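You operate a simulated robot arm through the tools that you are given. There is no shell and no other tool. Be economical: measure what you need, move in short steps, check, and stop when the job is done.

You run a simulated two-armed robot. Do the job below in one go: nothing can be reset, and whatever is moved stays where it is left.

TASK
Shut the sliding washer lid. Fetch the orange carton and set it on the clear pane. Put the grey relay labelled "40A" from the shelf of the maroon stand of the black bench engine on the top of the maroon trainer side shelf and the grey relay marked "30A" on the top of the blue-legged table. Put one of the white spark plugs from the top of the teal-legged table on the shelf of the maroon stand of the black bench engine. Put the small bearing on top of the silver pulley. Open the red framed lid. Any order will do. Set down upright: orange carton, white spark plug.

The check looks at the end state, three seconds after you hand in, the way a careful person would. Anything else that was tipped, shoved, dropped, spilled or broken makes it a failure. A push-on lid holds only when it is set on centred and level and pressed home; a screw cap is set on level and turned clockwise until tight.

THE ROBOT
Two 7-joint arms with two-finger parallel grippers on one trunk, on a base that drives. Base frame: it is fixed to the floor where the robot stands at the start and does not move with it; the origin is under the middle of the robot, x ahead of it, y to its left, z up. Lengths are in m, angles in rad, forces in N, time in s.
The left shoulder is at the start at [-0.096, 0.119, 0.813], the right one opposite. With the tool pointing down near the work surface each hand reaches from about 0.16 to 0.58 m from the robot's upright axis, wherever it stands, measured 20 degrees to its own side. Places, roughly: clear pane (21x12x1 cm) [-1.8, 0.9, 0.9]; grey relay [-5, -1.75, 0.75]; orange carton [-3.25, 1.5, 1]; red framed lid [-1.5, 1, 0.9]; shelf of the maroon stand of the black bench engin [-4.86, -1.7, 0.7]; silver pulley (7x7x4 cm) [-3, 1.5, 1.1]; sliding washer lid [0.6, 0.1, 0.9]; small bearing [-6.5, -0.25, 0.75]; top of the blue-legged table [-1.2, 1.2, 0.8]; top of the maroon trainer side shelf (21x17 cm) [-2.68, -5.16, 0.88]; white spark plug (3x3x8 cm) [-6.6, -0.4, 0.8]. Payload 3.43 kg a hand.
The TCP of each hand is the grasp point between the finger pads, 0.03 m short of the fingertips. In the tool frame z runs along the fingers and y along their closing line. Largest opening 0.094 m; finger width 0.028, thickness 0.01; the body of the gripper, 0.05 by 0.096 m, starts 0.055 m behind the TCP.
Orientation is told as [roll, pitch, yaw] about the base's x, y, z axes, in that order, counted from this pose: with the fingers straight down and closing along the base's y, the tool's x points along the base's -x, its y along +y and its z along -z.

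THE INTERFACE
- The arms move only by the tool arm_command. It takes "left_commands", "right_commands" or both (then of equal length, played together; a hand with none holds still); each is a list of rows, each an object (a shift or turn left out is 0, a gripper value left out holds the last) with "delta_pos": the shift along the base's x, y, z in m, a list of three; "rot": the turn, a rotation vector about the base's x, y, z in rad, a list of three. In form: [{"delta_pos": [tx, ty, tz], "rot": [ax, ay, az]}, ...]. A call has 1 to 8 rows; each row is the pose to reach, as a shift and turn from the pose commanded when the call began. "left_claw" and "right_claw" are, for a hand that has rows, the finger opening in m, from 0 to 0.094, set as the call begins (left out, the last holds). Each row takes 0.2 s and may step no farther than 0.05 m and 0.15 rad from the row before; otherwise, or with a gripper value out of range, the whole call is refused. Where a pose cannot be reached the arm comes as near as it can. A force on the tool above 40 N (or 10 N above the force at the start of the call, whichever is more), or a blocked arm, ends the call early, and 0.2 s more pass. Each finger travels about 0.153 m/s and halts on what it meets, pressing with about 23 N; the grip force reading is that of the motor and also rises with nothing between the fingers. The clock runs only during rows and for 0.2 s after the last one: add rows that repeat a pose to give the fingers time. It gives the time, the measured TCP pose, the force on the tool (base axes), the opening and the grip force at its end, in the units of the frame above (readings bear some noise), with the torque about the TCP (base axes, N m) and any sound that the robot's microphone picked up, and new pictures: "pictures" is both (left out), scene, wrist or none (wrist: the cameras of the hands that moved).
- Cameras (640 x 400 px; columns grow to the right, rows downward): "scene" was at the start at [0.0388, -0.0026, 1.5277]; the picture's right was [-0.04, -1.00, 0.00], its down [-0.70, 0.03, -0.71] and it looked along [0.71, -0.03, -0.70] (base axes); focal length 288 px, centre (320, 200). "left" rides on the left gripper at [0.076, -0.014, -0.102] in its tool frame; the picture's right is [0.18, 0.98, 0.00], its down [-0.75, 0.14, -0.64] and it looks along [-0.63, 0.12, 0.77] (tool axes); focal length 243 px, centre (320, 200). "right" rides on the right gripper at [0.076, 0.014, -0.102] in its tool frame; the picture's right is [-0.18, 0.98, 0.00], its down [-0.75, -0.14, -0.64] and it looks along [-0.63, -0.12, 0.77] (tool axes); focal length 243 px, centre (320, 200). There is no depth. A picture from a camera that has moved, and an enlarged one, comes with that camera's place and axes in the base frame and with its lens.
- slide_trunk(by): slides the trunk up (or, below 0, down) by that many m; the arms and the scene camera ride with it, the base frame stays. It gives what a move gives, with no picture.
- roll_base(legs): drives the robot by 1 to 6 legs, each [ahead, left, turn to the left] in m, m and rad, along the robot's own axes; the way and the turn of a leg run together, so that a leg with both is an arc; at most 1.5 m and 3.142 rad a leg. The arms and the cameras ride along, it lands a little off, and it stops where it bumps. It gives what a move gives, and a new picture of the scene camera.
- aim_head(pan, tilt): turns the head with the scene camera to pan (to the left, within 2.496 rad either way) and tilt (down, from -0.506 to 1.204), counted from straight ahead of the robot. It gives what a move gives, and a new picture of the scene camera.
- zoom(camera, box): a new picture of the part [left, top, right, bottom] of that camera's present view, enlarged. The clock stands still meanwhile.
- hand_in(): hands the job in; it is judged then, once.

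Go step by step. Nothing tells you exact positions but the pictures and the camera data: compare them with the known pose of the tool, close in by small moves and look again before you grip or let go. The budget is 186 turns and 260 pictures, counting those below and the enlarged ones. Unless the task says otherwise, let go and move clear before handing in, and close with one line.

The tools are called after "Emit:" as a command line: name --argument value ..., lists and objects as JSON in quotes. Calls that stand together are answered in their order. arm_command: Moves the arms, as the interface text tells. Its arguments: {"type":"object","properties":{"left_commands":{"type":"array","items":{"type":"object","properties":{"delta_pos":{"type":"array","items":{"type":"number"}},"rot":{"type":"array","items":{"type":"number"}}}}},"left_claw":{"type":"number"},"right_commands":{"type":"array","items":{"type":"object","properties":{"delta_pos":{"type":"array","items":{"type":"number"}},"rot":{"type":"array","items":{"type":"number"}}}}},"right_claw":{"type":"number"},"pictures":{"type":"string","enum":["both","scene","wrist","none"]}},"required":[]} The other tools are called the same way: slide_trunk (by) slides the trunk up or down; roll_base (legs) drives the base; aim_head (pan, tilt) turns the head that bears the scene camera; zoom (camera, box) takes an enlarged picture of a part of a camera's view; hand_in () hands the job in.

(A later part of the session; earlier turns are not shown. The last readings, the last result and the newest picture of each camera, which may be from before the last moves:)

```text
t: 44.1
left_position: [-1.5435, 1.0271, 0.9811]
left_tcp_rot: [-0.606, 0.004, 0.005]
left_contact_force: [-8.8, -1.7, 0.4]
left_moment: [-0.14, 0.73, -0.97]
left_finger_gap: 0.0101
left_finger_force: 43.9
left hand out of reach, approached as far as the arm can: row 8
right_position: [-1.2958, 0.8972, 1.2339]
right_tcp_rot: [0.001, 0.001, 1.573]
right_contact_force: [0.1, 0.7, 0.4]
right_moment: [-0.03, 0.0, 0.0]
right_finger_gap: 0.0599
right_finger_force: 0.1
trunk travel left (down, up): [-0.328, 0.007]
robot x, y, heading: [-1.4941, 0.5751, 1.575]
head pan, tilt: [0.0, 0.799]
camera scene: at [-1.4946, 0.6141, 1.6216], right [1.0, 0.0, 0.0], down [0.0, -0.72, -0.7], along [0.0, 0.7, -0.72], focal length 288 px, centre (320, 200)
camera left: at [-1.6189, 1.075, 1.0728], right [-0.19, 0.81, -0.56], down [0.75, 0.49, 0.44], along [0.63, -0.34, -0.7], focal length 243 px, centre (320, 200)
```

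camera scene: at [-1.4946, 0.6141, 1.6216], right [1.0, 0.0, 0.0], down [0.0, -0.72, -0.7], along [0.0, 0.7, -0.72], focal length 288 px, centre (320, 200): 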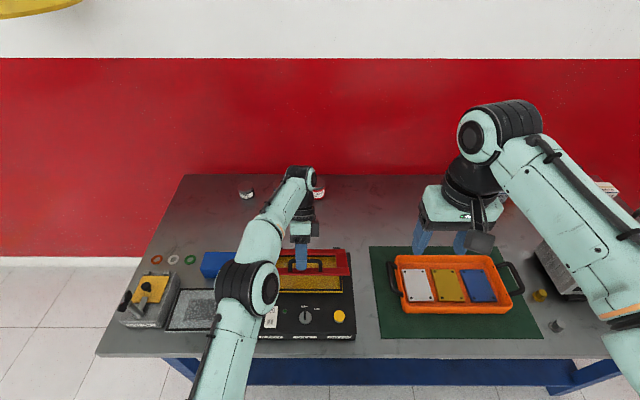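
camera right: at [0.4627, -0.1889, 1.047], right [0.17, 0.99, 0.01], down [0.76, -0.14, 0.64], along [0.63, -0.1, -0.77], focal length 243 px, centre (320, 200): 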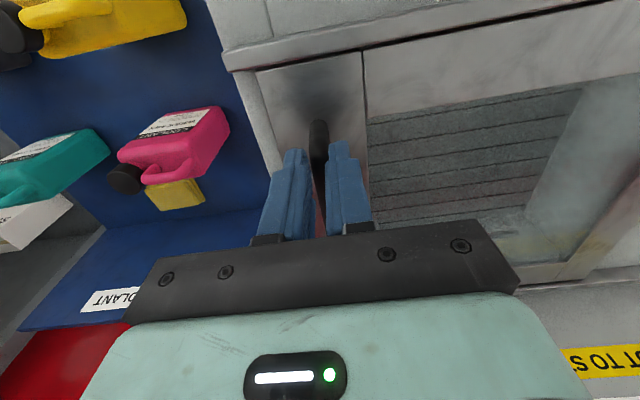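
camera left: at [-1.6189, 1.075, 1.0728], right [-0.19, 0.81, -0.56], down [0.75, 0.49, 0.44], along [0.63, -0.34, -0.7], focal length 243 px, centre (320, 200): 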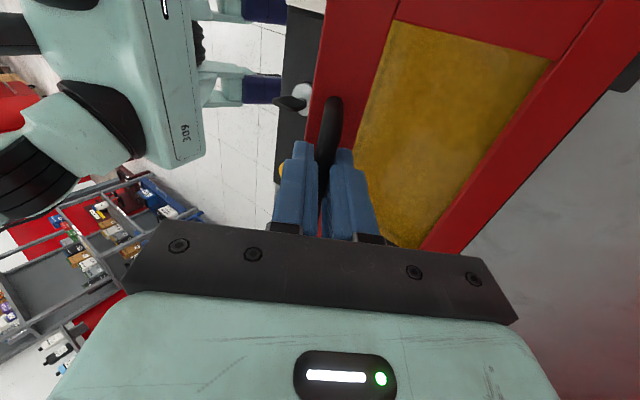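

The lid is up about 35° and the forces are low. I'll hold it with the left hand and bring the right hand, closed and tilted forward, to the lid's underside to push it over.

Emit:
arm_command --right_commands '[{"delta_pos": [-0.02, -0.02, -0.03], "rot": [0.115, 0, 0]}, {"delta_pos": [-0.04, -0.03, -0.06], "rot": [0.23, 0, 0]}, {"delta_pos": [-0.06, -0.03, -0.095], "rot": [0.345, 0, 0]}, {"delta_pos": [-0.08, -0.02, -0.13], "rot": [0.46, 0, 0]}, {"delta_pos": [-0.1, -0.01, -0.165], "rot": [0.575, 0, 0]}, {"delta_pos": [-0.12, -0.005, -0.2], "rot": [0.69, 0, 0]}, {"delta_pos": [-0.145, 0.0, -0.235], "rot": [0.8, 0, 0]}]' --right_claw 0.0

```text
t: 45.7
left_position: [-1.5446, 1.0293, 0.9807]
left_tcp_rot: [-0.606, 0.0, 0.005]
left_contact_force: [-18.4, 11.2, -13.1]
left_moment: [0.07, -0.02, -0.37]
left_finger_gap: 0.0102
left_finger_force: 43.6
right_position: [-1.4413, 0.8962, 0.998]
right_tcp_rot: [-0.006, -0.796, 1.581]
right_contact_force: [0.5, 0.0, 0.7]
right_moment: [0.03, 0.02, -0.02]
right_finger_gap: 0.0003
right_finger_force: 22.7
trunk travel left (down, up): [-0.328, 0.007]
robot x, y, heading: [-1.4909, 0.5749, 1.573]
head pan, tilt: [0.0, 0.799]
camera scene: at [-1.4966, 0.6157, 1.6215], right [1.0, 0.0, 0.0], down [0.0, -0.72, -0.7], along [0.0, 0.7, -0.72], focal length 288 px, centre (320, 200)
camera right: at [-1.455, 0.7686, 1.0157], right [-0.98, 0.12, 0.13], down [0.14, 0.07, 0.99], along [0.11, 0.99, -0.08], focal length 243 px, centre (320, 200)
```

scene: 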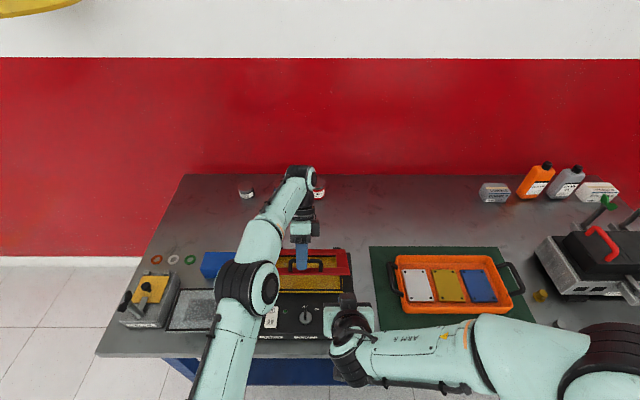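
right: 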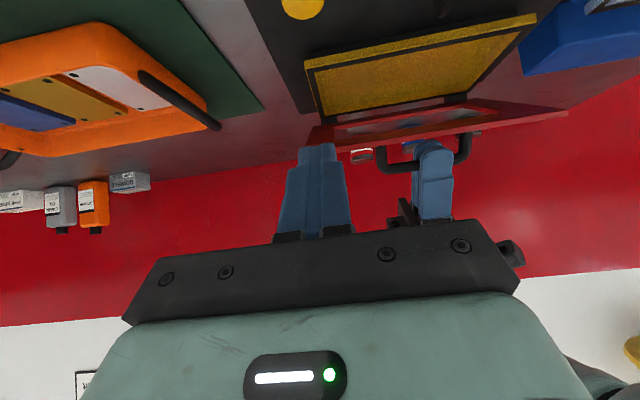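

The right fingers are just under the lid's right part. I'll slide them in beneath the lid.

Emit:
arm_command --right_commands '[{"delta_pos": [-0.013, 0.02, -0.02]}, {"delta_pos": [-0.013, 0.045, -0.043]}, {"delta_pos": [-0.013, 0.075, -0.071]}]'

```text
t: 46.5
left_position: [-1.5437, 1.0287, 0.9806]
left_tcp_rot: [-0.606, 0.0, 0.006]
left_contact_force: [-18.2, 13.0, -13.4]
left_moment: [0.12, 0.08, -0.4]
left_finger_gap: 0.0103
left_finger_force: 43.9
right_position: [-1.4525, 0.9714, 0.9275]
right_tcp_rot: [-0.003, -0.797, 1.575]
right_contact_force: [-0.6, -0.7, -0.5]
right_moment: [-0.02, 0.02, -0.05]
right_finger_gap: 0.0
right_finger_force: 23.0
trunk travel left (down, up): [-0.328, 0.007]
robot x, y, heading: [-1.4947, 0.5749, 1.573]
head pan, tilt: [0.0, 0.799]
camera scene: at [-1.4961, 0.6156, 1.6215], right [1.0, 0.0, 0.0], down [0.0, -0.72, -0.7], along [0.0, 0.7, -0.72], focal length 288 px, centre (320, 200)
camera right: at [-1.4667, 0.8439, 0.9449], right [-0.98, 0.13, 0.13], down [0.14, 0.07, 0.99], along [0.12, 0.99, -0.08], focal length 243 px, centre (320, 200)
```

scene: 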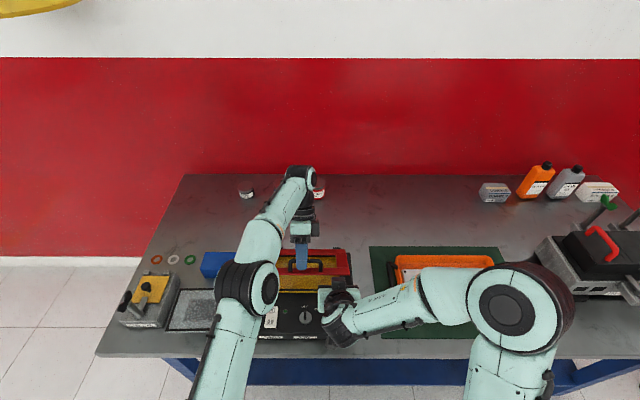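
right: 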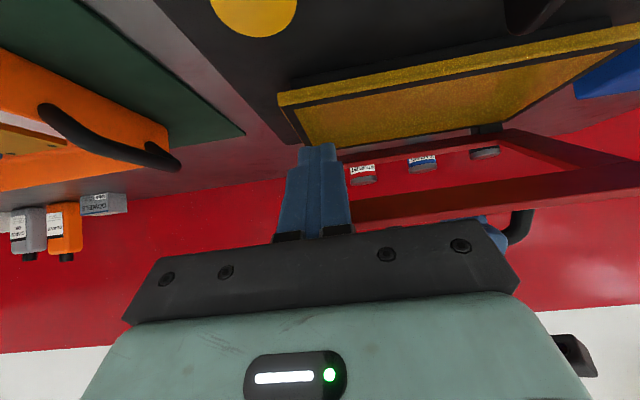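

The lid is an open frame, so I'll shift the right fingers to under its right bar and push gently until they touch.

Emit:
arm_command --right_commands '[{"delta_pos": [0.014, 0.0, 0.0]}, {"delta_pos": [0.014, 0.015, 0.006]}, {"delta_pos": [0.014, 0.025, 0.012]}, {"delta_pos": [0.014, 0.03, 0.02]}]' --pictures "wrist"

```text
t: 47.3
left_position: [-1.5443, 1.0289, 0.9829]
left_tcp_rot: [-0.587, 0.0, 0.009]
left_contact_force: [-5.5, 6.1, -2.8]
left_moment: [0.09, -0.89, -0.16]
left_finger_gap: 0.0102
left_finger_force: 44.3
right_position: [-1.4381, 0.9897, 0.9355]
right_tcp_rot: [0.001, -0.78, 1.577]
right_contact_force: [0.3, -2.4, -1.1]
right_moment: [0.04, 0.03, -0.03]
right_finger_gap: 0.0
right_finger_force: 23.1
trunk travel left (down, up): [-0.328, 0.007]
robot x, y, heading: [-1.4979, 0.5716, 1.569]
head pan, tilt: [0.0, 0.799]
stopped in row 4 (left hand): the force on the tool passed its limit at 45 N (the readings are from after the stop); the commanded pose is now the measured one
camera right: at [-1.4513, 0.8615, 0.9545], right [-0.98, 0.12, 0.13], down [0.14, 0.08, 0.99], along [0.11, 0.99, -0.1], focal length 243 px, centre (320, 200)
```

right: 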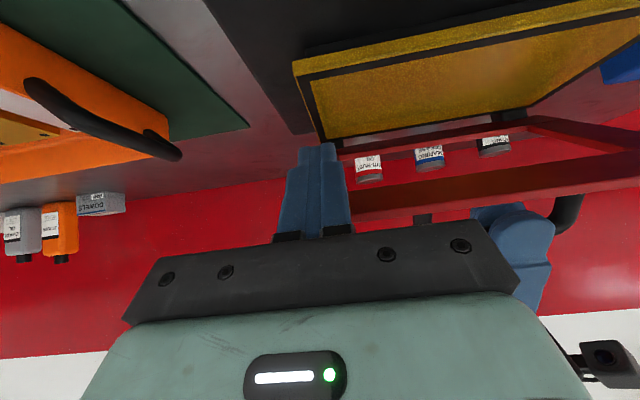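

The right fingers are supporting the lid. Now the left hand lets go and retreats upward.

Emit:
arm_command --left_commands '[{"delta_pos": [0, 0, 0]}, {"delta_pos": [0, 0, 0]}, {"delta_pos": [0, 0.004, 0.012]}, {"delta_pos": [0, 0.008, 0.026]}, {"delta_pos": [0, 0.008, 0.05]}, {"delta_pos": [0, -0.01, 0.08], "rot": [0.12, 0, 0]}, {"delta_pos": [0, -0.03, 0.11], "rot": [0.25, 0, 0]}, {"delta_pos": [-0.02, -0.06, 0.14], "rot": [0.38, 0, 0]}]' --left_claw 0.055

```text
t: 49.1
left_position: [-1.5652, 0.968, 1.1234]
left_tcp_rot: [-0.208, 0.0, 0.005]
left_contact_force: [-0.1, -0.9, 0.3]
left_moment: [0.0, -0.03, -0.02]
left_finger_gap: 0.0549
left_finger_force: 0.0
left hand out of reach, approached as far as the arm can: row 3, 4, 5
right_position: [-1.4378, 0.9864, 0.9359]
right_tcp_rot: [-0.002, -0.785, 1.578]
right_contact_force: [0.6, 0.1, 0.1]
right_moment: [0.02, -0.02, -0.06]
right_finger_gap: 0.0
right_finger_force: 23.5
trunk travel left (down, up): [-0.328, 0.007]
robot x, y, heading: [-1.4963, 0.5756, 1.571]
head pan, tilt: [0.0, 0.799]
camera scene: at [-1.4943, 0.6101, 1.6215], right [1.0, 0.0, 0.0], down [0.0, -0.72, -0.7], along [0.0, 0.7, -0.72], focal length 288 px, centre (320, 200)
camera left: at [-1.6387, 0.9752, 1.2267], right [-0.19, 0.96, -0.2], down [0.75, 0.28, 0.6], along [0.63, -0.04, -0.77], focal length 243 px, centre (320, 200)
```

scene: 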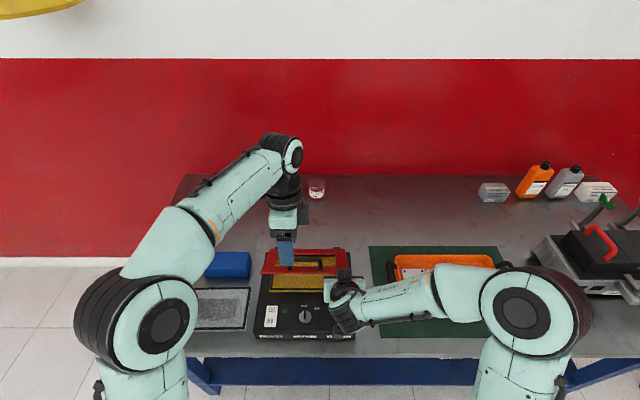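
left: 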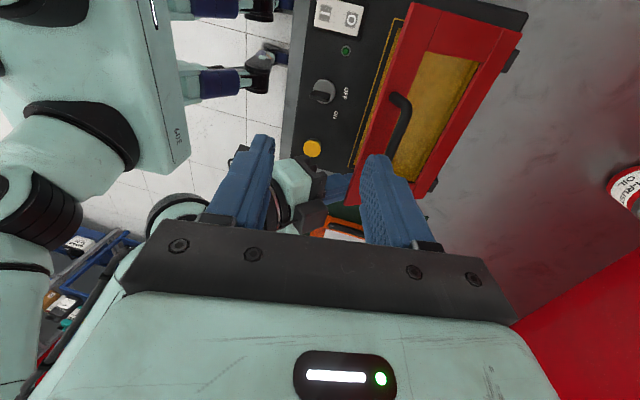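

The lid stays up. I'll move the left hand back and push the lid over with the right along its arc.

Emit:
arm_command --left_commands '[{"delta_pos": [0, -0.04, 0.02]}, {"delta_pos": [0, -0.08, 0.04]}, {"delta_pos": [-0.03, -0.1, 0.04]}, {"delta_pos": [-0.03, -0.1, 0.04]}, {"delta_pos": [-0.03, -0.1, 0.04]}, {"delta_pos": [-0.03, -0.1, 0.04]}, {"delta_pos": [-0.03, -0.1, 0.04]}, {"delta_pos": [-0.03, -0.1, 0.04]}]' --right_commands '[{"delta_pos": [0, 0, 0]}, {"delta_pos": [0, 0.012, 0.014]}, {"delta_pos": [0, 0.025, 0.026]}, {"delta_pos": [0, 0.042, 0.037]}, {"delta_pos": [0, 0.06, 0.045]}, {"delta_pos": [0, 0.083, 0.049]}, {"delta_pos": [0, 0.1, 0.049]}, {"delta_pos": [0, 0.118, 0.047]}]'

```text
t: 50.9
left_position: [-1.5919, 0.8671, 1.1635]
left_tcp_rot: [-0.21, -0.001, 0.006]
left_contact_force: [0.0, -0.3, -0.4]
left_moment: [0.0, -0.02, 0.0]
left_finger_gap: 0.0546
left_finger_force: 0.1
right_position: [-1.4365, 1.1063, 0.9823]
right_tcp_rot: [-0.001, -0.782, 1.577]
right_contact_force: [0.7, -2.5, 0.6]
right_moment: [0.03, -0.01, -0.03]
right_finger_gap: 0.0002
right_finger_force: 22.9
trunk travel left (down, up): [-0.328, 0.007]
robot x, y, heading: [-1.4897, 0.5765, 1.572]
head pan, tilt: [0.0, 0.799]
camera scene: at [-1.4927, 0.6107, 1.6216], right [1.0, 0.0, 0.0], down [0.0, -0.72, -0.7], along [0.0, 0.7, -0.72], focal length 288 px, centre (320, 200)
camera right: at [-1.4502, 0.9787, 1.0018], right [-0.98, 0.12, 0.13], down [0.14, 0.08, 0.99], along [0.11, 0.99, -0.1], focal length 243 px, centre (320, 200)
camera left: at [-1.668, 0.8751, 1.2664], right [-0.19, 0.96, -0.2], down [0.75, 0.28, 0.6], along [0.63, -0.04, -0.77], focal length 243 px, centre (320, 200)
```

scene: 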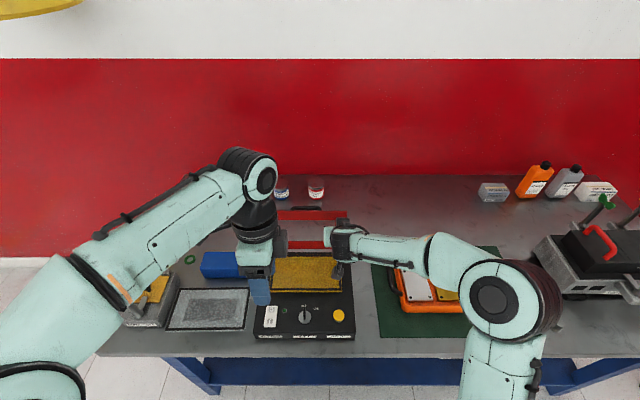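
right: 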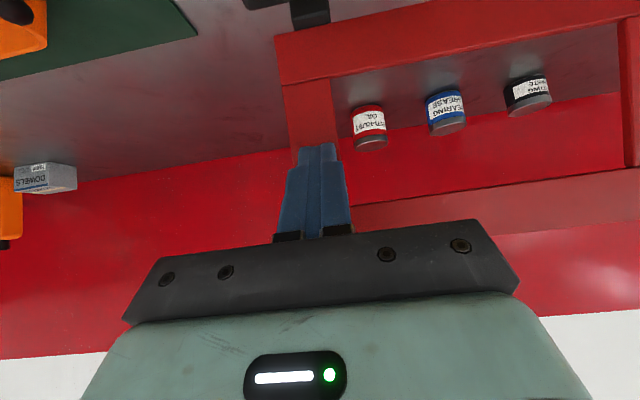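
left: 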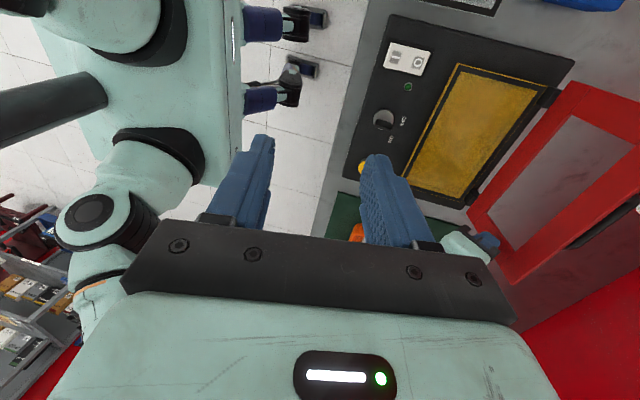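

The lid is about vertical. I'll push a little further, then back off and see where it rests.

Emit:
arm_command --right_commands '[{"delta_pos": [0, 0.015, -0.002]}, {"delta_pos": [0, 0.03, -0.006]}, {"delta_pos": [0, 0.04, -0.01]}]' --pictures "none"

Emit:
arm_command --right_commands '[{"delta_pos": [0, -0.04, 0.03]}, {"delta_pos": [0, -0.08, 0.07]}, {"delta_pos": [0.03, -0.12, 0.1]}, {"delta_pos": [0.06, -0.15, 0.12], "rot": [-0.12, 0, 0]}, {"delta_pos": [0.09, -0.18, 0.14], "rot": [-0.24, 0, 0]}, {"delta_pos": [0.11, -0.21, 0.16], "rot": [-0.36, 0, 0]}, {"delta_pos": [0.13, -0.23, 0.18], "rot": [-0.5, 0, 0]}]' --pictures "none"

Emit:
zoom --camera "scene" --box '[150, 150, 410, 360]'

```text
t: 51.2
left_position: [-1.5917, 0.866, 1.1637]
left_tcp_rot: [-0.208, -0.003, 0.007]
left_contact_force: [-0.3, 0.6, -1.1]
left_moment: [-0.02, 0.02, 0.01]
left_finger_gap: 0.0552
left_finger_force: 0.1
right_position: [-1.4374, 1.1074, 0.9832]
right_tcp_rot: [-0.002, -0.779, 1.577]
right_contact_force: [4.7, -23.6, 10.3]
right_moment: [-0.03, -0.04, -0.09]
right_finger_gap: 0.0
right_finger_force: 22.6
trunk travel left (down, up): [-0.328, 0.007]
robot x, y, heading: [-1.494, 0.5733, 1.568]
head pan, tilt: [0.0, 0.799]
stopped in row 1 (right hand): the force on the tool passed its limit at 49 N (the readings are from after the stop); the commanded pose is now the measured one
```

```text
refused: row 2 steps farther than a row can; nothing moved
```

```text
1.90 times, centred on (280, 255) of scene
camera zoom: at [-1.4925, 0.6087, 1.6216], right [1.0, 0.0, 0.0], down [0.0, -0.72, -0.7], along [0.0, 0.7, -0.72], focal length 548 px, centre (396, 95)
```

zoom: 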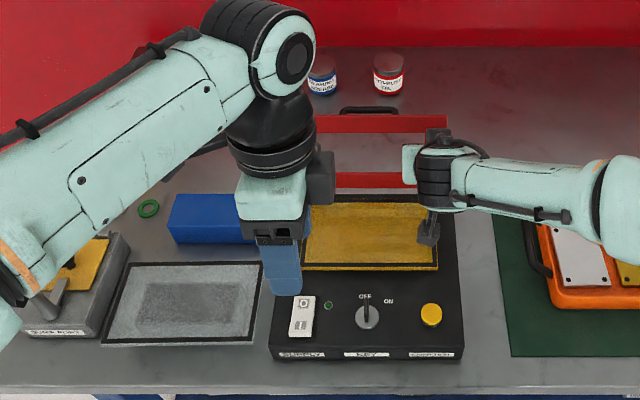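

The lid hit its open stop. I'll withdraw the right hand with smaller steps.

Emit:
arm_command --right_commands '[{"delta_pos": [0, -0.03, 0.01]}, {"delta_pos": [0, -0.065, 0.04]}, {"delta_pos": [0.02, -0.1, 0.065]}, {"delta_pos": [0.045, -0.125, 0.09], "rot": [-0.12, 0, 0]}, {"delta_pos": [0.07, -0.15, 0.115], "rot": [-0.24, 0, 0]}, {"delta_pos": [0.1, -0.17, 0.14], "rot": [-0.36, 0, 0]}, {"delta_pos": [0.13, -0.19, 0.16], "rot": [-0.5, 0, 0]}, {"delta_pos": [0.16, -0.21, 0.18], "rot": [-0.64, 0, 0]}]' --left_commands '[{"delta_pos": [0, 0, 0]}, {"delta_pos": [-0.02, -0.02, 0.02]}, {"delta_pos": [-0.04, -0.04, 0.02], "rot": [0, 0, 0.14]}, {"delta_pos": [-0.06, -0.06, 0.02], "rot": [0, 0, 0.28]}, {"delta_pos": [-0.08, -0.08, 0.02], "rot": [0, 0, 0.42]}, {"delta_pos": [-0.1, -0.1, 0.02], "rot": [0, 0, 0.56]}, {"delta_pos": [-0.12, -0.1, 0.02], "rot": [0, 0, 0.7]}, {"delta_pos": [-0.12, -0.1, 0.02], "rot": [0, 0, 0.84]}]' --pictures "scene"

```text
t: 53.0
left_position: [-1.7119, 0.7688, 1.1837]
left_tcp_rot: [-0.212, -0.003, 0.85]
left_contact_force: [0.7, -0.9, 0.0]
left_moment: [-0.01, -0.01, 0.01]
left_finger_gap: 0.055
left_finger_force: 0.1
right_position: [-1.2769, 0.9009, 1.1625]
right_tcp_rot: [0.004, -0.135, 1.575]
right_contact_force: [1.2, -0.3, -0.3]
right_moment: [-0.02, 0.01, -0.01]
right_finger_gap: 0.0
right_finger_force: 23.6
trunk travel left (down, up): [-0.328, 0.007]
robot x, y, heading: [-1.4931, 0.5782, 1.572]
head pan, tilt: [0.0, 0.799]
camera scene: at [-1.4921, 0.6118, 1.6216], right [1.0, 0.0, 0.0], down [0.0, -0.72, -0.7], along [0.0, 0.7, -0.72], focal length 288 px, centre (320, 200)
```

scene: 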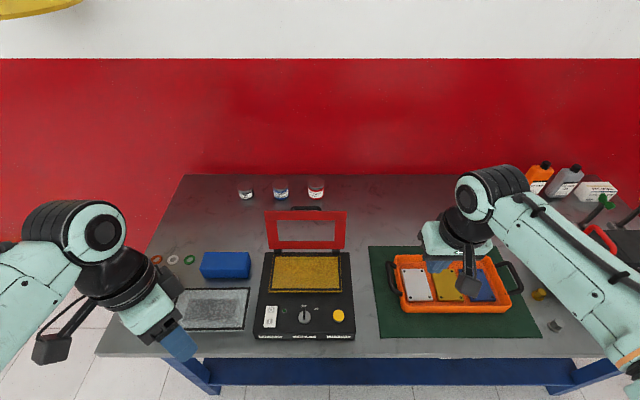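

The red lid stands open. I'll straighten both hands, back off, and drive along to the wall shelf near x≈-3.

Emit:
arm_command --left_commands '[{"rot": [0.07, 0.08, 0]}, {"rot": [0.14, 0.159, 0]}]' --right_commands '[{"rot": [-0.07, 0, 0]}, {"rot": [-0.135, 0, 0], "delta_pos": [0, -0.03, 0]}]' --pictures "none"

Emit:
arm_command --left_commands '[{"rot": [0, 0, 0.14]}, {"rot": [0, 0, 0.28]}, {"rot": [0, 0, 0.42]}, {"rot": [0, 0, 0.56]}, {"rot": [0, 0, 0.7]}, {"rot": [0, 0, 0.72]}]' --right_commands '[{"delta_pos": [0, -0.02, 0]}, {"delta_pos": [0, -0.04, 0]}, {"delta_pos": [0, -0.06, 0]}, {"delta_pos": [0, -0.08, 0]}, {"delta_pos": [0, -0.08, 0]}, {"delta_pos": [0, -0.08, 0]}]' --pictures "none"

Emit:
roll_base --legs '[[-0.3, 0, 0], [0, 1.4, 0]]'

Emit:
aim_head --pan 0.2 --tilt 0.45

```text
t: 53.6
left_position: [-1.7131, 0.7672, 1.1835]
left_tcp_rot: [0.002, -0.003, 0.85]
left_contact_force: [0.0, -0.7, 0.5]
left_moment: [0.01, -0.03, 0.04]
left_finger_gap: 0.0551
left_finger_force: 0.0
right_position: [-1.2774, 0.8678, 1.1627]
right_tcp_rot: [0.003, -0.002, 1.577]
right_contact_force: [0.1, -0.1, 0.5]
right_moment: [0.02, 0.0, 0.0]
right_finger_gap: 0.0001
right_finger_force: 23.0
trunk travel left (down, up): [-0.328, 0.007]
robot x, y, heading: [-1.4952, 0.5788, 1.571]
head pan, tilt: [0.0, 0.799]
```

```text
t: 55.0
left_position: [-1.712, 0.7692, 1.1835]
left_tcp_rot: [0.001, -0.001, 1.57]
left_contact_force: [-0.7, -0.3, 0.4]
left_moment: [-0.01, -0.02, -0.01]
left_finger_gap: 0.0551
left_finger_force: 0.0
right_position: [-1.2775, 0.7894, 1.1606]
right_tcp_rot: [0.004, -0.003, 1.576]
right_contact_force: [-0.4, 0.2, 0.3]
right_moment: [-0.02, -0.01, 0.0]
right_finger_gap: 0.0
right_finger_force: 23.2
trunk travel left (down, up): [-0.328, 0.007]
robot x, y, heading: [-1.4915, 0.5753, 1.574]
head pan, tilt: [0.0, 0.799]
```

```text
t: 69.1
left_position: [-3.1079, 0.4679, 1.182]
left_tcp_rot: [0.002, 0.0, 1.569]
left_contact_force: [-0.3, -0.3, -0.4]
left_moment: [0.01, -0.04, 0.0]
left_finger_gap: 0.0551
left_finger_force: 0.1
right_position: [-2.6719, 0.4899, 1.1616]
right_tcp_rot: [0.002, -0.001, 1.578]
right_contact_force: [-0.1, 0.2, 0.6]
right_moment: [0.02, -0.02, 0.0]
right_finger_gap: 0.0
right_finger_force: 23.1
trunk travel left (down, up): [-0.328, 0.007]
robot x, y, heading: [-2.8885, 0.2745, 1.576]
head pan, tilt: [0.0, 0.799]
camera scene: at [-2.8874, 0.312, 1.6216], right [1.0, 0.0, 0.0], down [0.0, -0.72, -0.7], along [0.0, 0.7, -0.72], focal length 288 px, centre (320, 200)
```

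scene: 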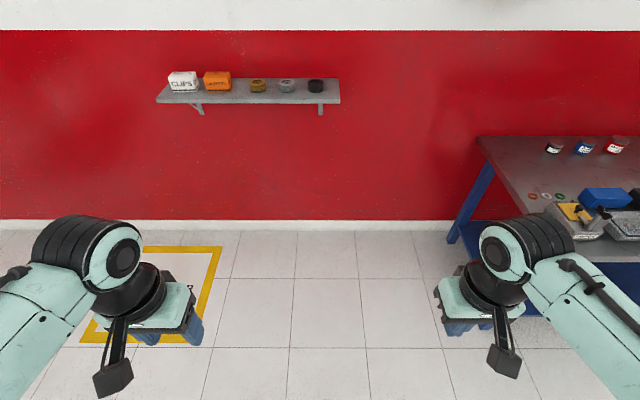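

```text
t: 69.9
left_position: [-3.1065, 0.4679, 1.1824]
left_tcp_rot: [0.002, 0.0, 1.569]
left_contact_force: [-0.1, -0.2, 0.0]
left_moment: [-0.01, -0.01, 0.0]
left_finger_gap: 0.0551
left_finger_force: 0.0
right_position: [-2.6729, 0.4902, 1.1609]
right_tcp_rot: [0.003, -0.002, 1.577]
right_contact_force: [0.3, -0.1, 0.1]
right_moment: [-0.01, -0.02, 0.02]
right_finger_gap: 0.0
right_finger_force: 23.0
trunk travel left (down, up): [-0.328, 0.007]
robot x, y, heading: [-2.8862, 0.2779, 1.577]
head pan, tilt: [0.201, 0.45]
camera scene: at [-2.9057, 0.3214, 1.6519], right [0.98, 0.2, 0.0], down [0.09, -0.43, -0.9], along [-0.18, 0.88, -0.44], focal length 288 px, centre (320, 200)
```

scene: 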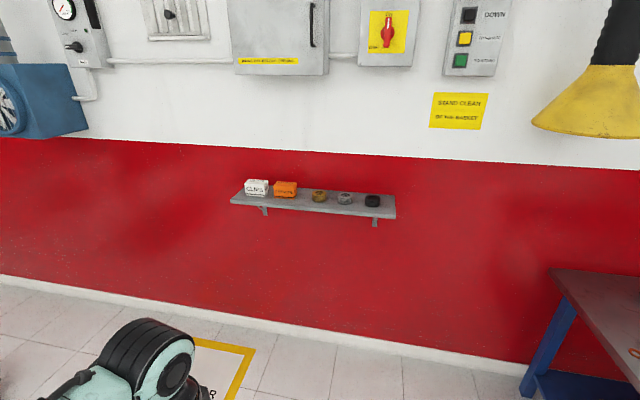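

The shelf is on the wall at about y≈1.5. I'll drive closer and look again.

Emit:
roll_base --legs '[[0.55, 0.25, 0]]'

Emit:
zoom --camera "scene" --box '[160, 130, 480, 330]'

```text
t: 73.3
left_position: [-3.3644, 1.01, 1.1834]
left_tcp_rot: [0.002, 0.0, 1.575]
left_contact_force: [0.9, 0.5, -0.2]
left_moment: [0.01, 0.01, 0.02]
left_finger_gap: 0.0549
left_finger_force: 0.2
right_position: [-2.9285, 1.0343, 1.1605]
right_tcp_rot: [0.005, -0.004, 1.583]
right_contact_force: [0.2, 0.5, -0.3]
right_moment: [-0.02, 0.0, -0.03]
right_finger_gap: 0.0
right_finger_force: 23.0
trunk travel left (down, up): [-0.328, 0.007]
robot x, y, heading: [-3.1416, 0.8198, 1.576]
head pan, tilt: [0.201, 0.45]
camera scene: at [-3.1616, 0.8645, 1.6519], right [0.98, 0.21, 0.0], down [0.09, -0.43, -0.9], along [-0.19, 0.88, -0.43], focal length 288 px, centre (320, 200)
```

scene: 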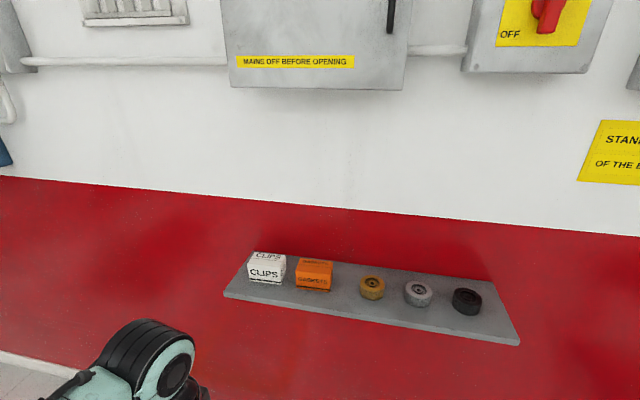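

```text
2.00 times, centred on (320, 230) of scene
camera zoom: at [-3.1616, 0.8645, 1.6519], right [0.98, 0.21, 0.0], down [0.09, -0.43, -0.9], along [-0.19, 0.88, -0.43], focal length 576 px, centre (320, 140)
```

zoom: 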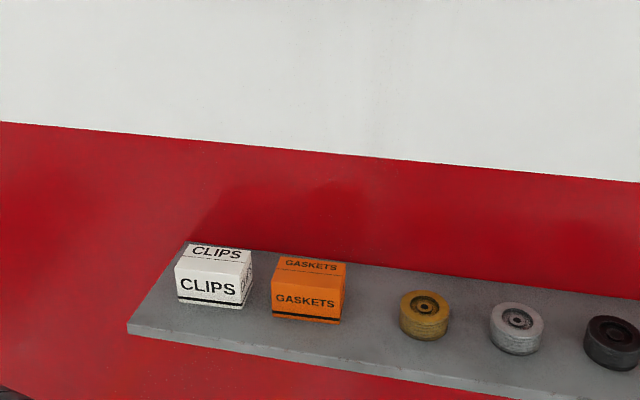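

The carton is near [-3.31, 1.46+, 1.085]. I need its size, so I'll zoom in.

Emit:
zoom --camera "scene" --box '[230, 235, 390, 335]'

```text
4.00 times, centred on (310, 285) of scene
camera zoom: at [-3.1616, 0.8645, 1.6519], right [0.98, 0.21, 0.0], down [0.09, -0.43, -0.9], along [-0.19, 0.88, -0.43], focal length 1151 px, centre (360, -140)
```

zoom: 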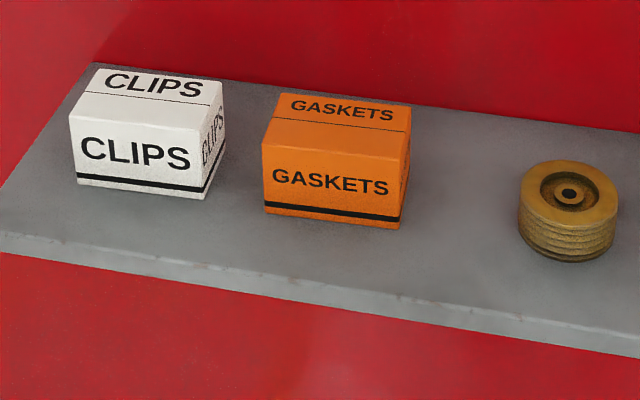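

The carton measures about 9.5 × 5.6 × 6 cm, so I must grip it across its depth (y). I'll drive closer and turn the left hand.

Emit:
roll_base --legs '[[0.26, 0, -0.005]]'

Emit:
arm_command --left_commands '[{"rot": [0, 0, -0.145]}, {"rot": [0, 0, -0.29], "delta_pos": [0.005, 0.01, 0.005]}, {"rot": [0, 0, -0.435], "delta_pos": [0.01, 0.03, 0.01]}, {"rot": [0, 0, -0.58], "delta_pos": [0.015, 0.05, 0.01]}, {"rot": [0, 0, -0.725], "delta_pos": [0.02, 0.07, 0.015]}, {"rot": [0, 0, -0.87], "delta_pos": [0.025, 0.09, 0.015]}, {"rot": [0, 0, -1.015], "delta_pos": [0.03, 0.11, 0.02]}, {"rot": [0, 0, -1.16], "delta_pos": [0.03, 0.13, 0.02]}]' --left_claw 0.09 --pictures "none"

Emit:
arm_command --left_commands '[{"rot": [0, 0, -0.14], "delta_pos": [0.0, 0.02, 0]}, {"rot": [0, 0, -0.28], "delta_pos": [0.0, 0.04, 0]}, {"rot": [0, 0, -0.41], "delta_pos": [0.0, 0.06, 0]}]' --pictures "wrist"

Emit:
aim_head --pan 0.15 --tilt 0.75

```text
t: 75.2
left_position: [-3.3638, 1.2719, 1.1825]
left_tcp_rot: [0.001, -0.001, 1.569]
left_contact_force: [-0.6, 0.9, 0.3]
left_moment: [-0.01, 0.01, 0.0]
left_finger_gap: 0.055
left_finger_force: 0.1
right_position: [-2.9291, 1.2935, 1.161]
right_tcp_rot: [0.005, -0.001, 1.578]
right_contact_force: [0.1, 0.1, -0.3]
right_moment: [0.02, 0.0, 0.02]
right_finger_gap: 0.0002
right_finger_force: 23.3
trunk travel left (down, up): [-0.328, 0.007]
robot x, y, heading: [-3.144, 1.0796, 1.573]
head pan, tilt: [0.201, 0.45]
camera scene: at [-3.163, 1.1254, 1.6518], right [0.98, 0.2, 0.0], down [0.09, -0.43, -0.9], along [-0.18, 0.88, -0.43], focal length 288 px, centre (320, 200)
```

scene: 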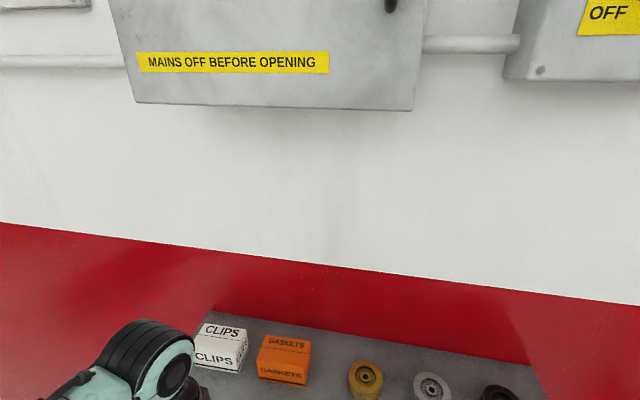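

```text
t: 77.0
left_position: [-3.3345, 1.4036, 1.2033]
left_tcp_rot: [0.0, -0.002, 0.408]
left_contact_force: [0.3, 0.5, 0.3]
left_moment: [-0.06, -0.01, -0.01]
left_finger_gap: 0.0901
left_finger_force: 0.1
right_position: [-2.9303, 1.2958, 1.1619]
right_tcp_rot: [0.004, -0.002, 1.577]
right_contact_force: [-0.2, 0.3, -0.6]
right_moment: [0.03, -0.02, -0.01]
right_finger_gap: 0.0
right_finger_force: 23.3
trunk travel left (down, up): [-0.328, 0.007]
robot x, y, heading: [-3.1426, 1.0811, 1.571]
head pan, tilt: [0.201, 0.45]
```

```text
t: 77.8
left_position: [-3.3334, 1.4635, 1.2026]
left_tcp_rot: [-0.002, -0.001, -0.002]
left_contact_force: [0.0, 1.0, -0.3]
left_moment: [-0.02, -0.01, 0.04]
left_finger_gap: 0.0902
left_finger_force: 0.1
right_position: [-2.9301, 1.294, 1.1614]
right_tcp_rot: [0.003, -0.002, 1.576]
right_contact_force: [-0.4, 0.9, 0.0]
right_moment: [0.0, 0.0, 0.0]
right_finger_gap: 0.0001
right_finger_force: 22.7
trunk travel left (down, up): [-0.328, 0.007]
robot x, y, heading: [-3.1453, 1.0825, 1.577]
head pan, tilt: [0.201, 0.45]
camera left: at [-3.4103, 1.4503, 1.3056], right [-0.18, 0.98, 0.0], down [0.75, 0.14, 0.64], along [0.63, 0.12, -0.77], focal length 243 px, centre (320, 200)
```

left: 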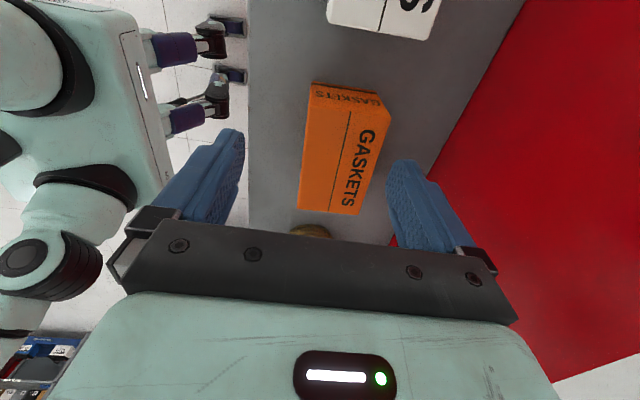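

```text
t: 78.6
left_position: [-3.3342, 1.4614, 1.2027]
left_tcp_rot: [0.003, -0.001, 0.002]
left_contact_force: [0.5, 0.7, -0.2]
left_moment: [0.0, -0.01, 0.01]
left_finger_gap: 0.0899
left_finger_force: 0.0
right_position: [-2.9305, 1.2951, 1.1605]
right_tcp_rot: [0.004, -0.002, 1.577]
right_contact_force: [-0.2, -0.2, 0.3]
right_moment: [0.02, -0.02, 0.0]
right_finger_gap: 0.0
right_finger_force: 22.5
trunk travel left (down, up): [-0.328, 0.007]
robot x, y, heading: [-3.1439, 1.076, 1.575]
head pan, tilt: [0.15, 0.75]
camera scene: at [-3.157, 1.1176, 1.6256], right [0.99, 0.15, 0.0], down [0.1, -0.67, -0.73], along [-0.11, 0.72, -0.68], focal length 288 px, centre (320, 200)
```

scene: 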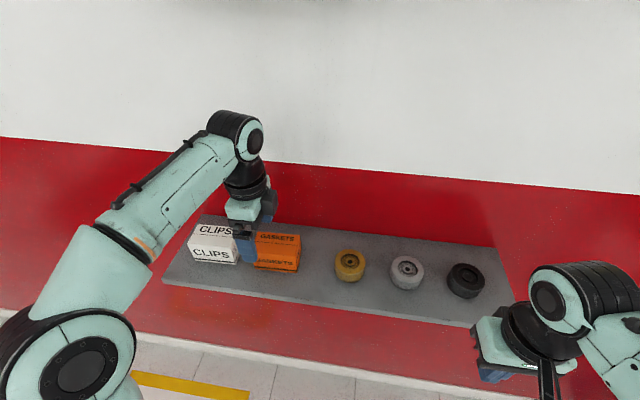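

The carton's centre is at about [-3.318, 1.482]. I'll centre over it and descend around it.

Emit:
arm_command --left_commands '[{"delta_pos": [0.016, 0.019, 0]}, {"delta_pos": [0.016, 0.019, -0.03]}, {"delta_pos": [0.016, 0.019, -0.06]}, {"delta_pos": [0.016, 0.019, -0.078]}]' --pictures "wrist"

```text
t: 79.6
left_position: [-3.3181, 1.4805, 1.125]
left_tcp_rot: [0.001, -0.002, 0.0]
left_contact_force: [1.0, -0.2, -0.1]
left_moment: [0.0, -0.02, -0.02]
left_finger_gap: 0.0899
left_finger_force: 0.0
right_position: [-2.9304, 1.2955, 1.1613]
right_tcp_rot: [0.004, -0.002, 1.578]
right_contact_force: [0.1, -0.4, -0.3]
right_moment: [0.0, -0.02, 0.0]
right_finger_gap: 0.0
right_finger_force: 23.1
trunk travel left (down, up): [-0.328, 0.007]
robot x, y, heading: [-3.1456, 1.0784, 1.571]
head pan, tilt: [0.15, 0.75]
camera left: at [-3.3946, 1.4678, 1.2275], right [-0.18, 0.98, 0.0], down [0.75, 0.14, 0.64], along [0.63, 0.12, -0.77], focal length 243 px, centre (320, 200)
```

left: 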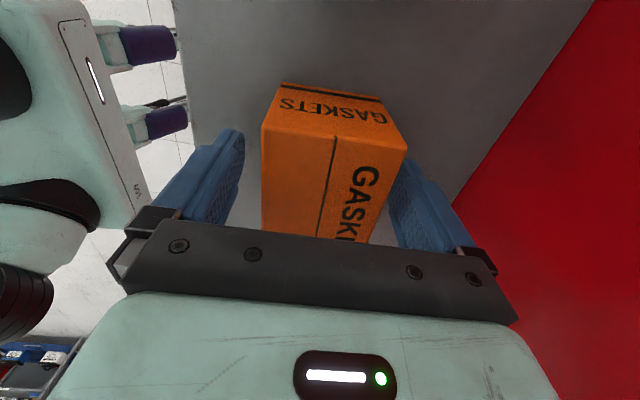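

It is centred between the fingers. I'll close and lift.

Emit:
arm_command --left_commands '[{"delta_pos": [0, 0, 0]}, {"delta_pos": [0, 0, 0]}, {"delta_pos": [0, 0, 0]}]' --left_claw 0.03 --pictures "none"

Emit:
arm_command --left_commands '[{"delta_pos": [0, 0, 0.03]}, {"delta_pos": [0, -0.01, 0.06]}, {"delta_pos": [0, -0.04, 0.08]}, {"delta_pos": [0, -0.08, 0.09]}, {"delta_pos": [0, -0.12, 0.09]}, {"delta_pos": [-0.02, -0.16, 0.09]}]'

```text
t: 80.4
left_position: [-3.3194, 1.481, 1.1255]
left_tcp_rot: [0.002, -0.002, -0.001]
left_contact_force: [-0.7, 0.9, 0.0]
left_moment: [-0.06, -0.05, -0.03]
left_finger_gap: 0.0628
left_finger_force: 23.0
right_position: [-2.9317, 1.2945, 1.1602]
right_tcp_rot: [0.002, -0.002, 1.579]
right_contact_force: [0.1, 1.1, 0.5]
right_moment: [0.0, -0.02, 0.01]
right_finger_gap: 0.0
right_finger_force: 23.2
trunk travel left (down, up): [-0.328, 0.007]
robot x, y, heading: [-3.1456, 1.0814, 1.576]
head pan, tilt: [0.15, 0.75]
```

```text
t: 81.8
left_position: [-3.34, 1.3191, 1.2144]
left_tcp_rot: [0.002, -0.003, -0.001]
left_contact_force: [-0.4, -0.2, -0.2]
left_moment: [-0.02, 0.02, -0.01]
left_finger_gap: 0.03
left_finger_force: 0.0
right_position: [-2.9301, 1.2921, 1.1612]
right_tcp_rot: [0.002, -0.003, 1.579]
right_contact_force: [-1.1, 0.0, 0.9]
right_moment: [0.05, -0.01, -0.03]
right_finger_gap: 0.0
right_finger_force: 23.2
trunk travel left (down, up): [-0.328, 0.007]
robot x, y, heading: [-3.1457, 1.0809, 1.572]
head pan, tilt: [0.15, 0.75]
camera scene: at [-3.1579, 1.116, 1.6255], right [0.99, 0.15, 0.0], down [0.1, -0.67, -0.73], along [-0.11, 0.72, -0.68], focal length 288 px, centre (320, 200)
camera left: at [-3.4153, 1.3064, 1.3175], right [-0.18, 0.98, 0.0], down [0.75, 0.14, 0.64], along [0.63, 0.12, -0.77], focal length 243 px, centre (320, 200)
```

scene: 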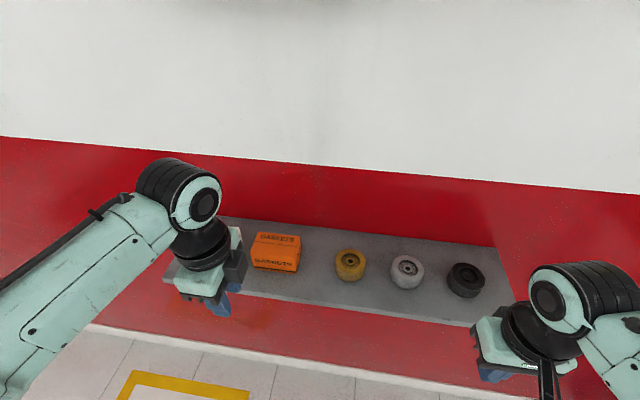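
left: 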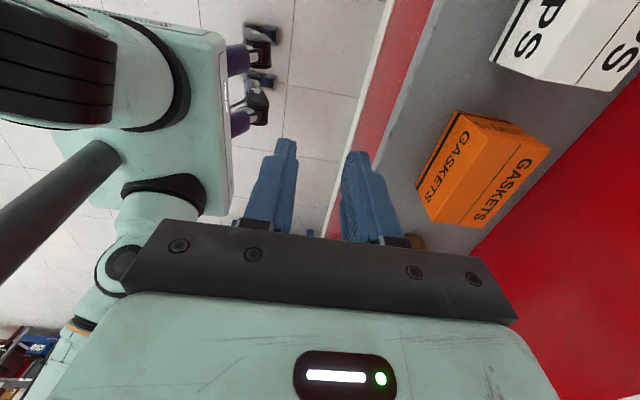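

The carton slipped out and is still standing on the shelf. I'll regrip lower, commanding full closure for more force.

Emit:
arm_command --left_commands '[{"delta_pos": [0.02, 0.04, 0]}, {"delta_pos": [0.02, 0.08, 0]}, {"delta_pos": [0.02, 0.12, 0.0]}, {"delta_pos": [0.02, 0.162, -0.01]}, {"delta_pos": [0.02, 0.162, -0.04]}, {"delta_pos": [0.02, 0.162, -0.07]}, {"delta_pos": [0.02, 0.162, -0.1]}]' --left_claw 0.09 --pictures "wrist"

```text
t: 83.4
left_position: [-3.3187, 1.4843, 1.1157]
left_tcp_rot: [0.001, -0.002, 0.0]
left_contact_force: [-0.7, -0.1, -0.2]
left_moment: [-0.03, -0.01, 0.01]
left_finger_gap: 0.0903
left_finger_force: 0.0
right_position: [-2.9305, 1.2941, 1.1606]
right_tcp_rot: [0.003, -0.004, 1.578]
right_contact_force: [-0.9, 0.6, -0.3]
right_moment: [-0.01, 0.03, -0.01]
right_finger_gap: 0.0003
right_finger_force: 23.0
trunk travel left (down, up): [-0.328, 0.007]
robot x, y, heading: [-3.1428, 1.079, 1.569]
head pan, tilt: [0.15, 0.75]
camera left: at [-3.3948, 1.4702, 1.2176], right [-0.18, 0.98, 0.0], down [0.75, 0.14, 0.64], along [0.63, 0.12, -0.77], focal length 243 px, centre (320, 200)
```

left: 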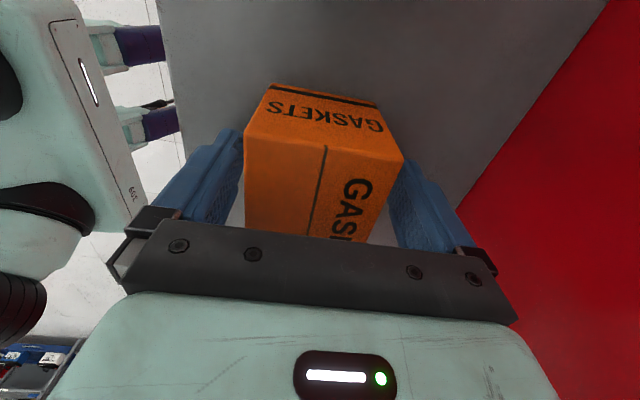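

Emit:
arm_command --left_commands '[{"delta_pos": [0, 0, 0]}, {"delta_pos": [0, 0, 0]}, {"delta_pos": [0, 0, 0]}, {"delta_pos": [0, 0, 0]}]' --left_claw 0.0 --pictures "none"

Emit:
arm_command --left_commands '[{"delta_pos": [0, 0, 0.008]}, {"delta_pos": [0, 0, 0.018]}, {"delta_pos": [0, 0, 0.028]}, {"delta_pos": [0, 0, 0.038]}]' --pictures "wrist"

```text
t: 84.4
left_position: [-3.3197, 1.4848, 1.1151]
left_tcp_rot: [0.002, -0.003, 0.0]
left_contact_force: [-0.9, 0.2, 0.0]
left_moment: [0.06, -0.04, 0.05]
left_finger_gap: 0.0623
left_finger_force: 22.7
right_position: [-2.931, 1.2947, 1.1618]
right_tcp_rot: [0.004, -0.001, 1.578]
right_contact_force: [-0.2, 0.4, -0.1]
right_moment: [-0.01, 0.0, -0.01]
right_finger_gap: 0.0
right_finger_force: 22.6
trunk travel left (down, up): [-0.328, 0.007]
robot x, y, heading: [-3.1423, 1.0849, 1.577]
head pan, tilt: [0.15, 0.75]
```

```text
t: 85.4
left_position: [-3.3186, 1.4841, 1.1536]
left_tcp_rot: [0.002, -0.001, -0.001]
left_contact_force: [-0.4, -0.5, -3.4]
left_moment: [0.02, 0.02, -0.03]
left_finger_gap: 0.0625
left_finger_force: 23.0
right_position: [-2.9303, 1.2947, 1.1611]
right_tcp_rot: [0.003, -0.003, 1.578]
right_contact_force: [0.4, 0.5, -0.4]
right_moment: [-0.01, -0.01, -0.03]
right_finger_gap: 0.0001
right_finger_force: 23.4
trunk travel left (down, up): [-0.328, 0.007]
robot x, y, heading: [-3.1442, 1.0801, 1.574]
head pan, tilt: [0.15, 0.75]
camera left: at [-3.394, 1.4699, 1.2555], right [-0.18, 0.98, 0.0], down [0.75, 0.14, 0.64], along [0.63, 0.12, -0.77], focal length 243 px, centre (320, 200)
```

left: 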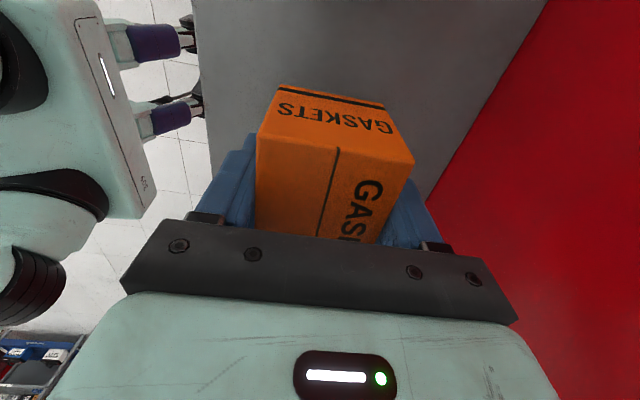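

The carton is lifted (weight about 3.4 N). I'll raise it a bit more and gently back away.

Emit:
arm_command --left_commands '[{"delta_pos": [0, -0.01, 0.015]}, {"delta_pos": [0, -0.02, 0.03]}, {"delta_pos": [0, -0.035, 0.04]}, {"delta_pos": [0, -0.05, 0.045]}, {"delta_pos": [0, -0.07, 0.045]}, {"delta_pos": [0, -0.09, 0.045]}, {"delta_pos": [0, -0.11, 0.045]}, {"delta_pos": [0, -0.13, 0.045]}]' --pictures "none"

Emit:
roll_base --legs '[[-0.55, 0, 0]]'

```text
t: 87.2
left_position: [-3.3185, 1.3506, 1.1977]
left_tcp_rot: [0.001, -0.003, -0.001]
left_contact_force: [-0.6, 0.0, -2.8]
left_moment: [-0.03, 0.04, 0.0]
left_finger_gap: 0.0623
left_finger_force: 22.9
right_position: [-2.93, 1.2943, 1.161]
right_tcp_rot: [0.005, -0.002, 1.578]
right_contact_force: [0.4, 0.2, 0.5]
right_moment: [0.04, 0.0, 0.02]
right_finger_gap: 0.0
right_finger_force: 22.8
trunk travel left (down, up): [-0.328, 0.007]
robot x, y, heading: [-3.1441, 1.0808, 1.572]
head pan, tilt: [0.15, 0.75]
```

```text
t: 90.4
left_position: [-3.3178, 0.8022, 1.198]
left_tcp_rot: [0.002, 0.0, 0.002]
left_contact_force: [0.4, -0.3, -2.8]
left_moment: [0.01, 0.02, -0.02]
left_finger_gap: 0.0624
left_finger_force: 22.6
right_position: [-2.9279, 0.7449, 1.1607]
right_tcp_rot: [0.005, -0.002, 1.583]
right_contact_force: [0.3, -0.5, 0.0]
right_moment: [0.02, 0.0, -0.02]
right_finger_gap: 0.0001
right_finger_force: 23.4
trunk travel left (down, up): [-0.328, 0.007]
robot x, y, heading: [-3.1434, 0.5262, 1.58]
head pan, tilt: [0.15, 0.75]
camera scene: at [-3.1544, 0.5665, 1.6257], right [0.99, 0.16, 0.0], down [0.11, -0.67, -0.73], along [-0.11, 0.72, -0.68], focal length 288 px, centre (320, 200)
```

scene: 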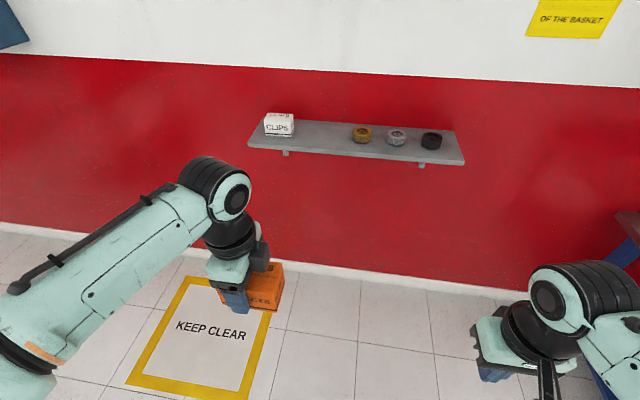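

I'm carrying the carton safely. I'll drive back to the blue table, in front of the clear pane.

Emit:
roll_base --legs '[[-0.15, -0.75, 0], [0, -0.75, -0.01]]'

Emit:
aim_head --pan 0.1 --tilt 0.8

```text
t: 104.0
left_position: [-1.8165, 0.6624, 1.1979]
left_tcp_rot: [0.002, 0.0, 0.003]
left_contact_force: [-0.6, 0.0, -2.7]
left_moment: [-0.02, 0.05, 0.0]
left_finger_gap: 0.0624
left_finger_force: 22.7
right_position: [-1.4282, 0.6037, 1.1611]
right_tcp_rot: [0.003, -0.002, 1.579]
right_contact_force: [1.0, -0.1, -0.4]
right_moment: [-0.03, 0.0, -0.02]
right_finger_gap: 0.0
right_finger_force: 22.4
trunk travel left (down, up): [-0.328, 0.007]
robot x, y, heading: [-1.6408, 0.3909, 1.579]
head pan, tilt: [0.15, 0.75]
camera scene: at [-1.6545, 0.4272, 1.6255], right [0.99, 0.16, 0.0], down [0.11, -0.67, -0.73], along [-0.11, 0.72, -0.68], focal length 288 px, centre (320, 200)
```

scene: 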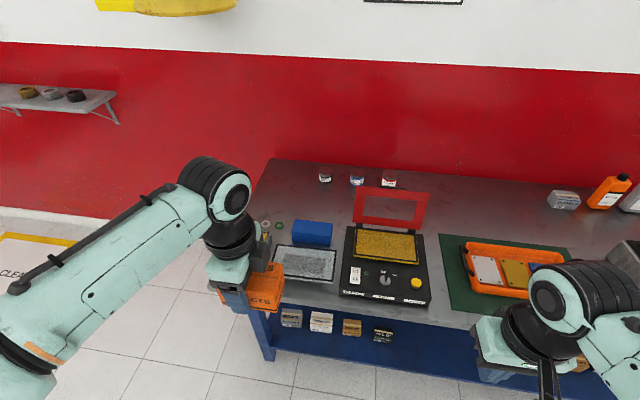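

```text
t: 104.6
left_position: [-1.816, 0.6619, 1.1974]
left_tcp_rot: [0.002, -0.001, 0.003]
left_contact_force: [0.5, -0.8, -2.7]
left_moment: [0.01, 0.03, 0.0]
left_finger_gap: 0.0624
left_finger_force: 23.3
right_position: [-1.4281, 0.6049, 1.1601]
right_tcp_rot: [0.003, -0.001, 1.582]
right_contact_force: [-0.3, 0.0, 0.1]
right_moment: [0.0, 0.02, 0.0]
right_finger_gap: 0.0
right_finger_force: 23.0
trunk travel left (down, up): [-0.328, 0.007]
robot x, y, heading: [-1.6428, 0.387, 1.575]
head pan, tilt: [0.099, 0.799]
camera scene: at [-1.65, 0.4255, 1.6216], right [0.99, 0.11, 0.0], down [0.08, -0.71, -0.7], along [-0.07, 0.69, -0.72], focal length 288 px, centre (320, 200)
```

scene: 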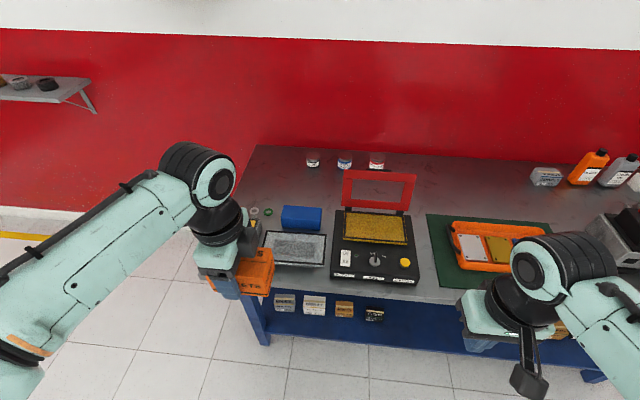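

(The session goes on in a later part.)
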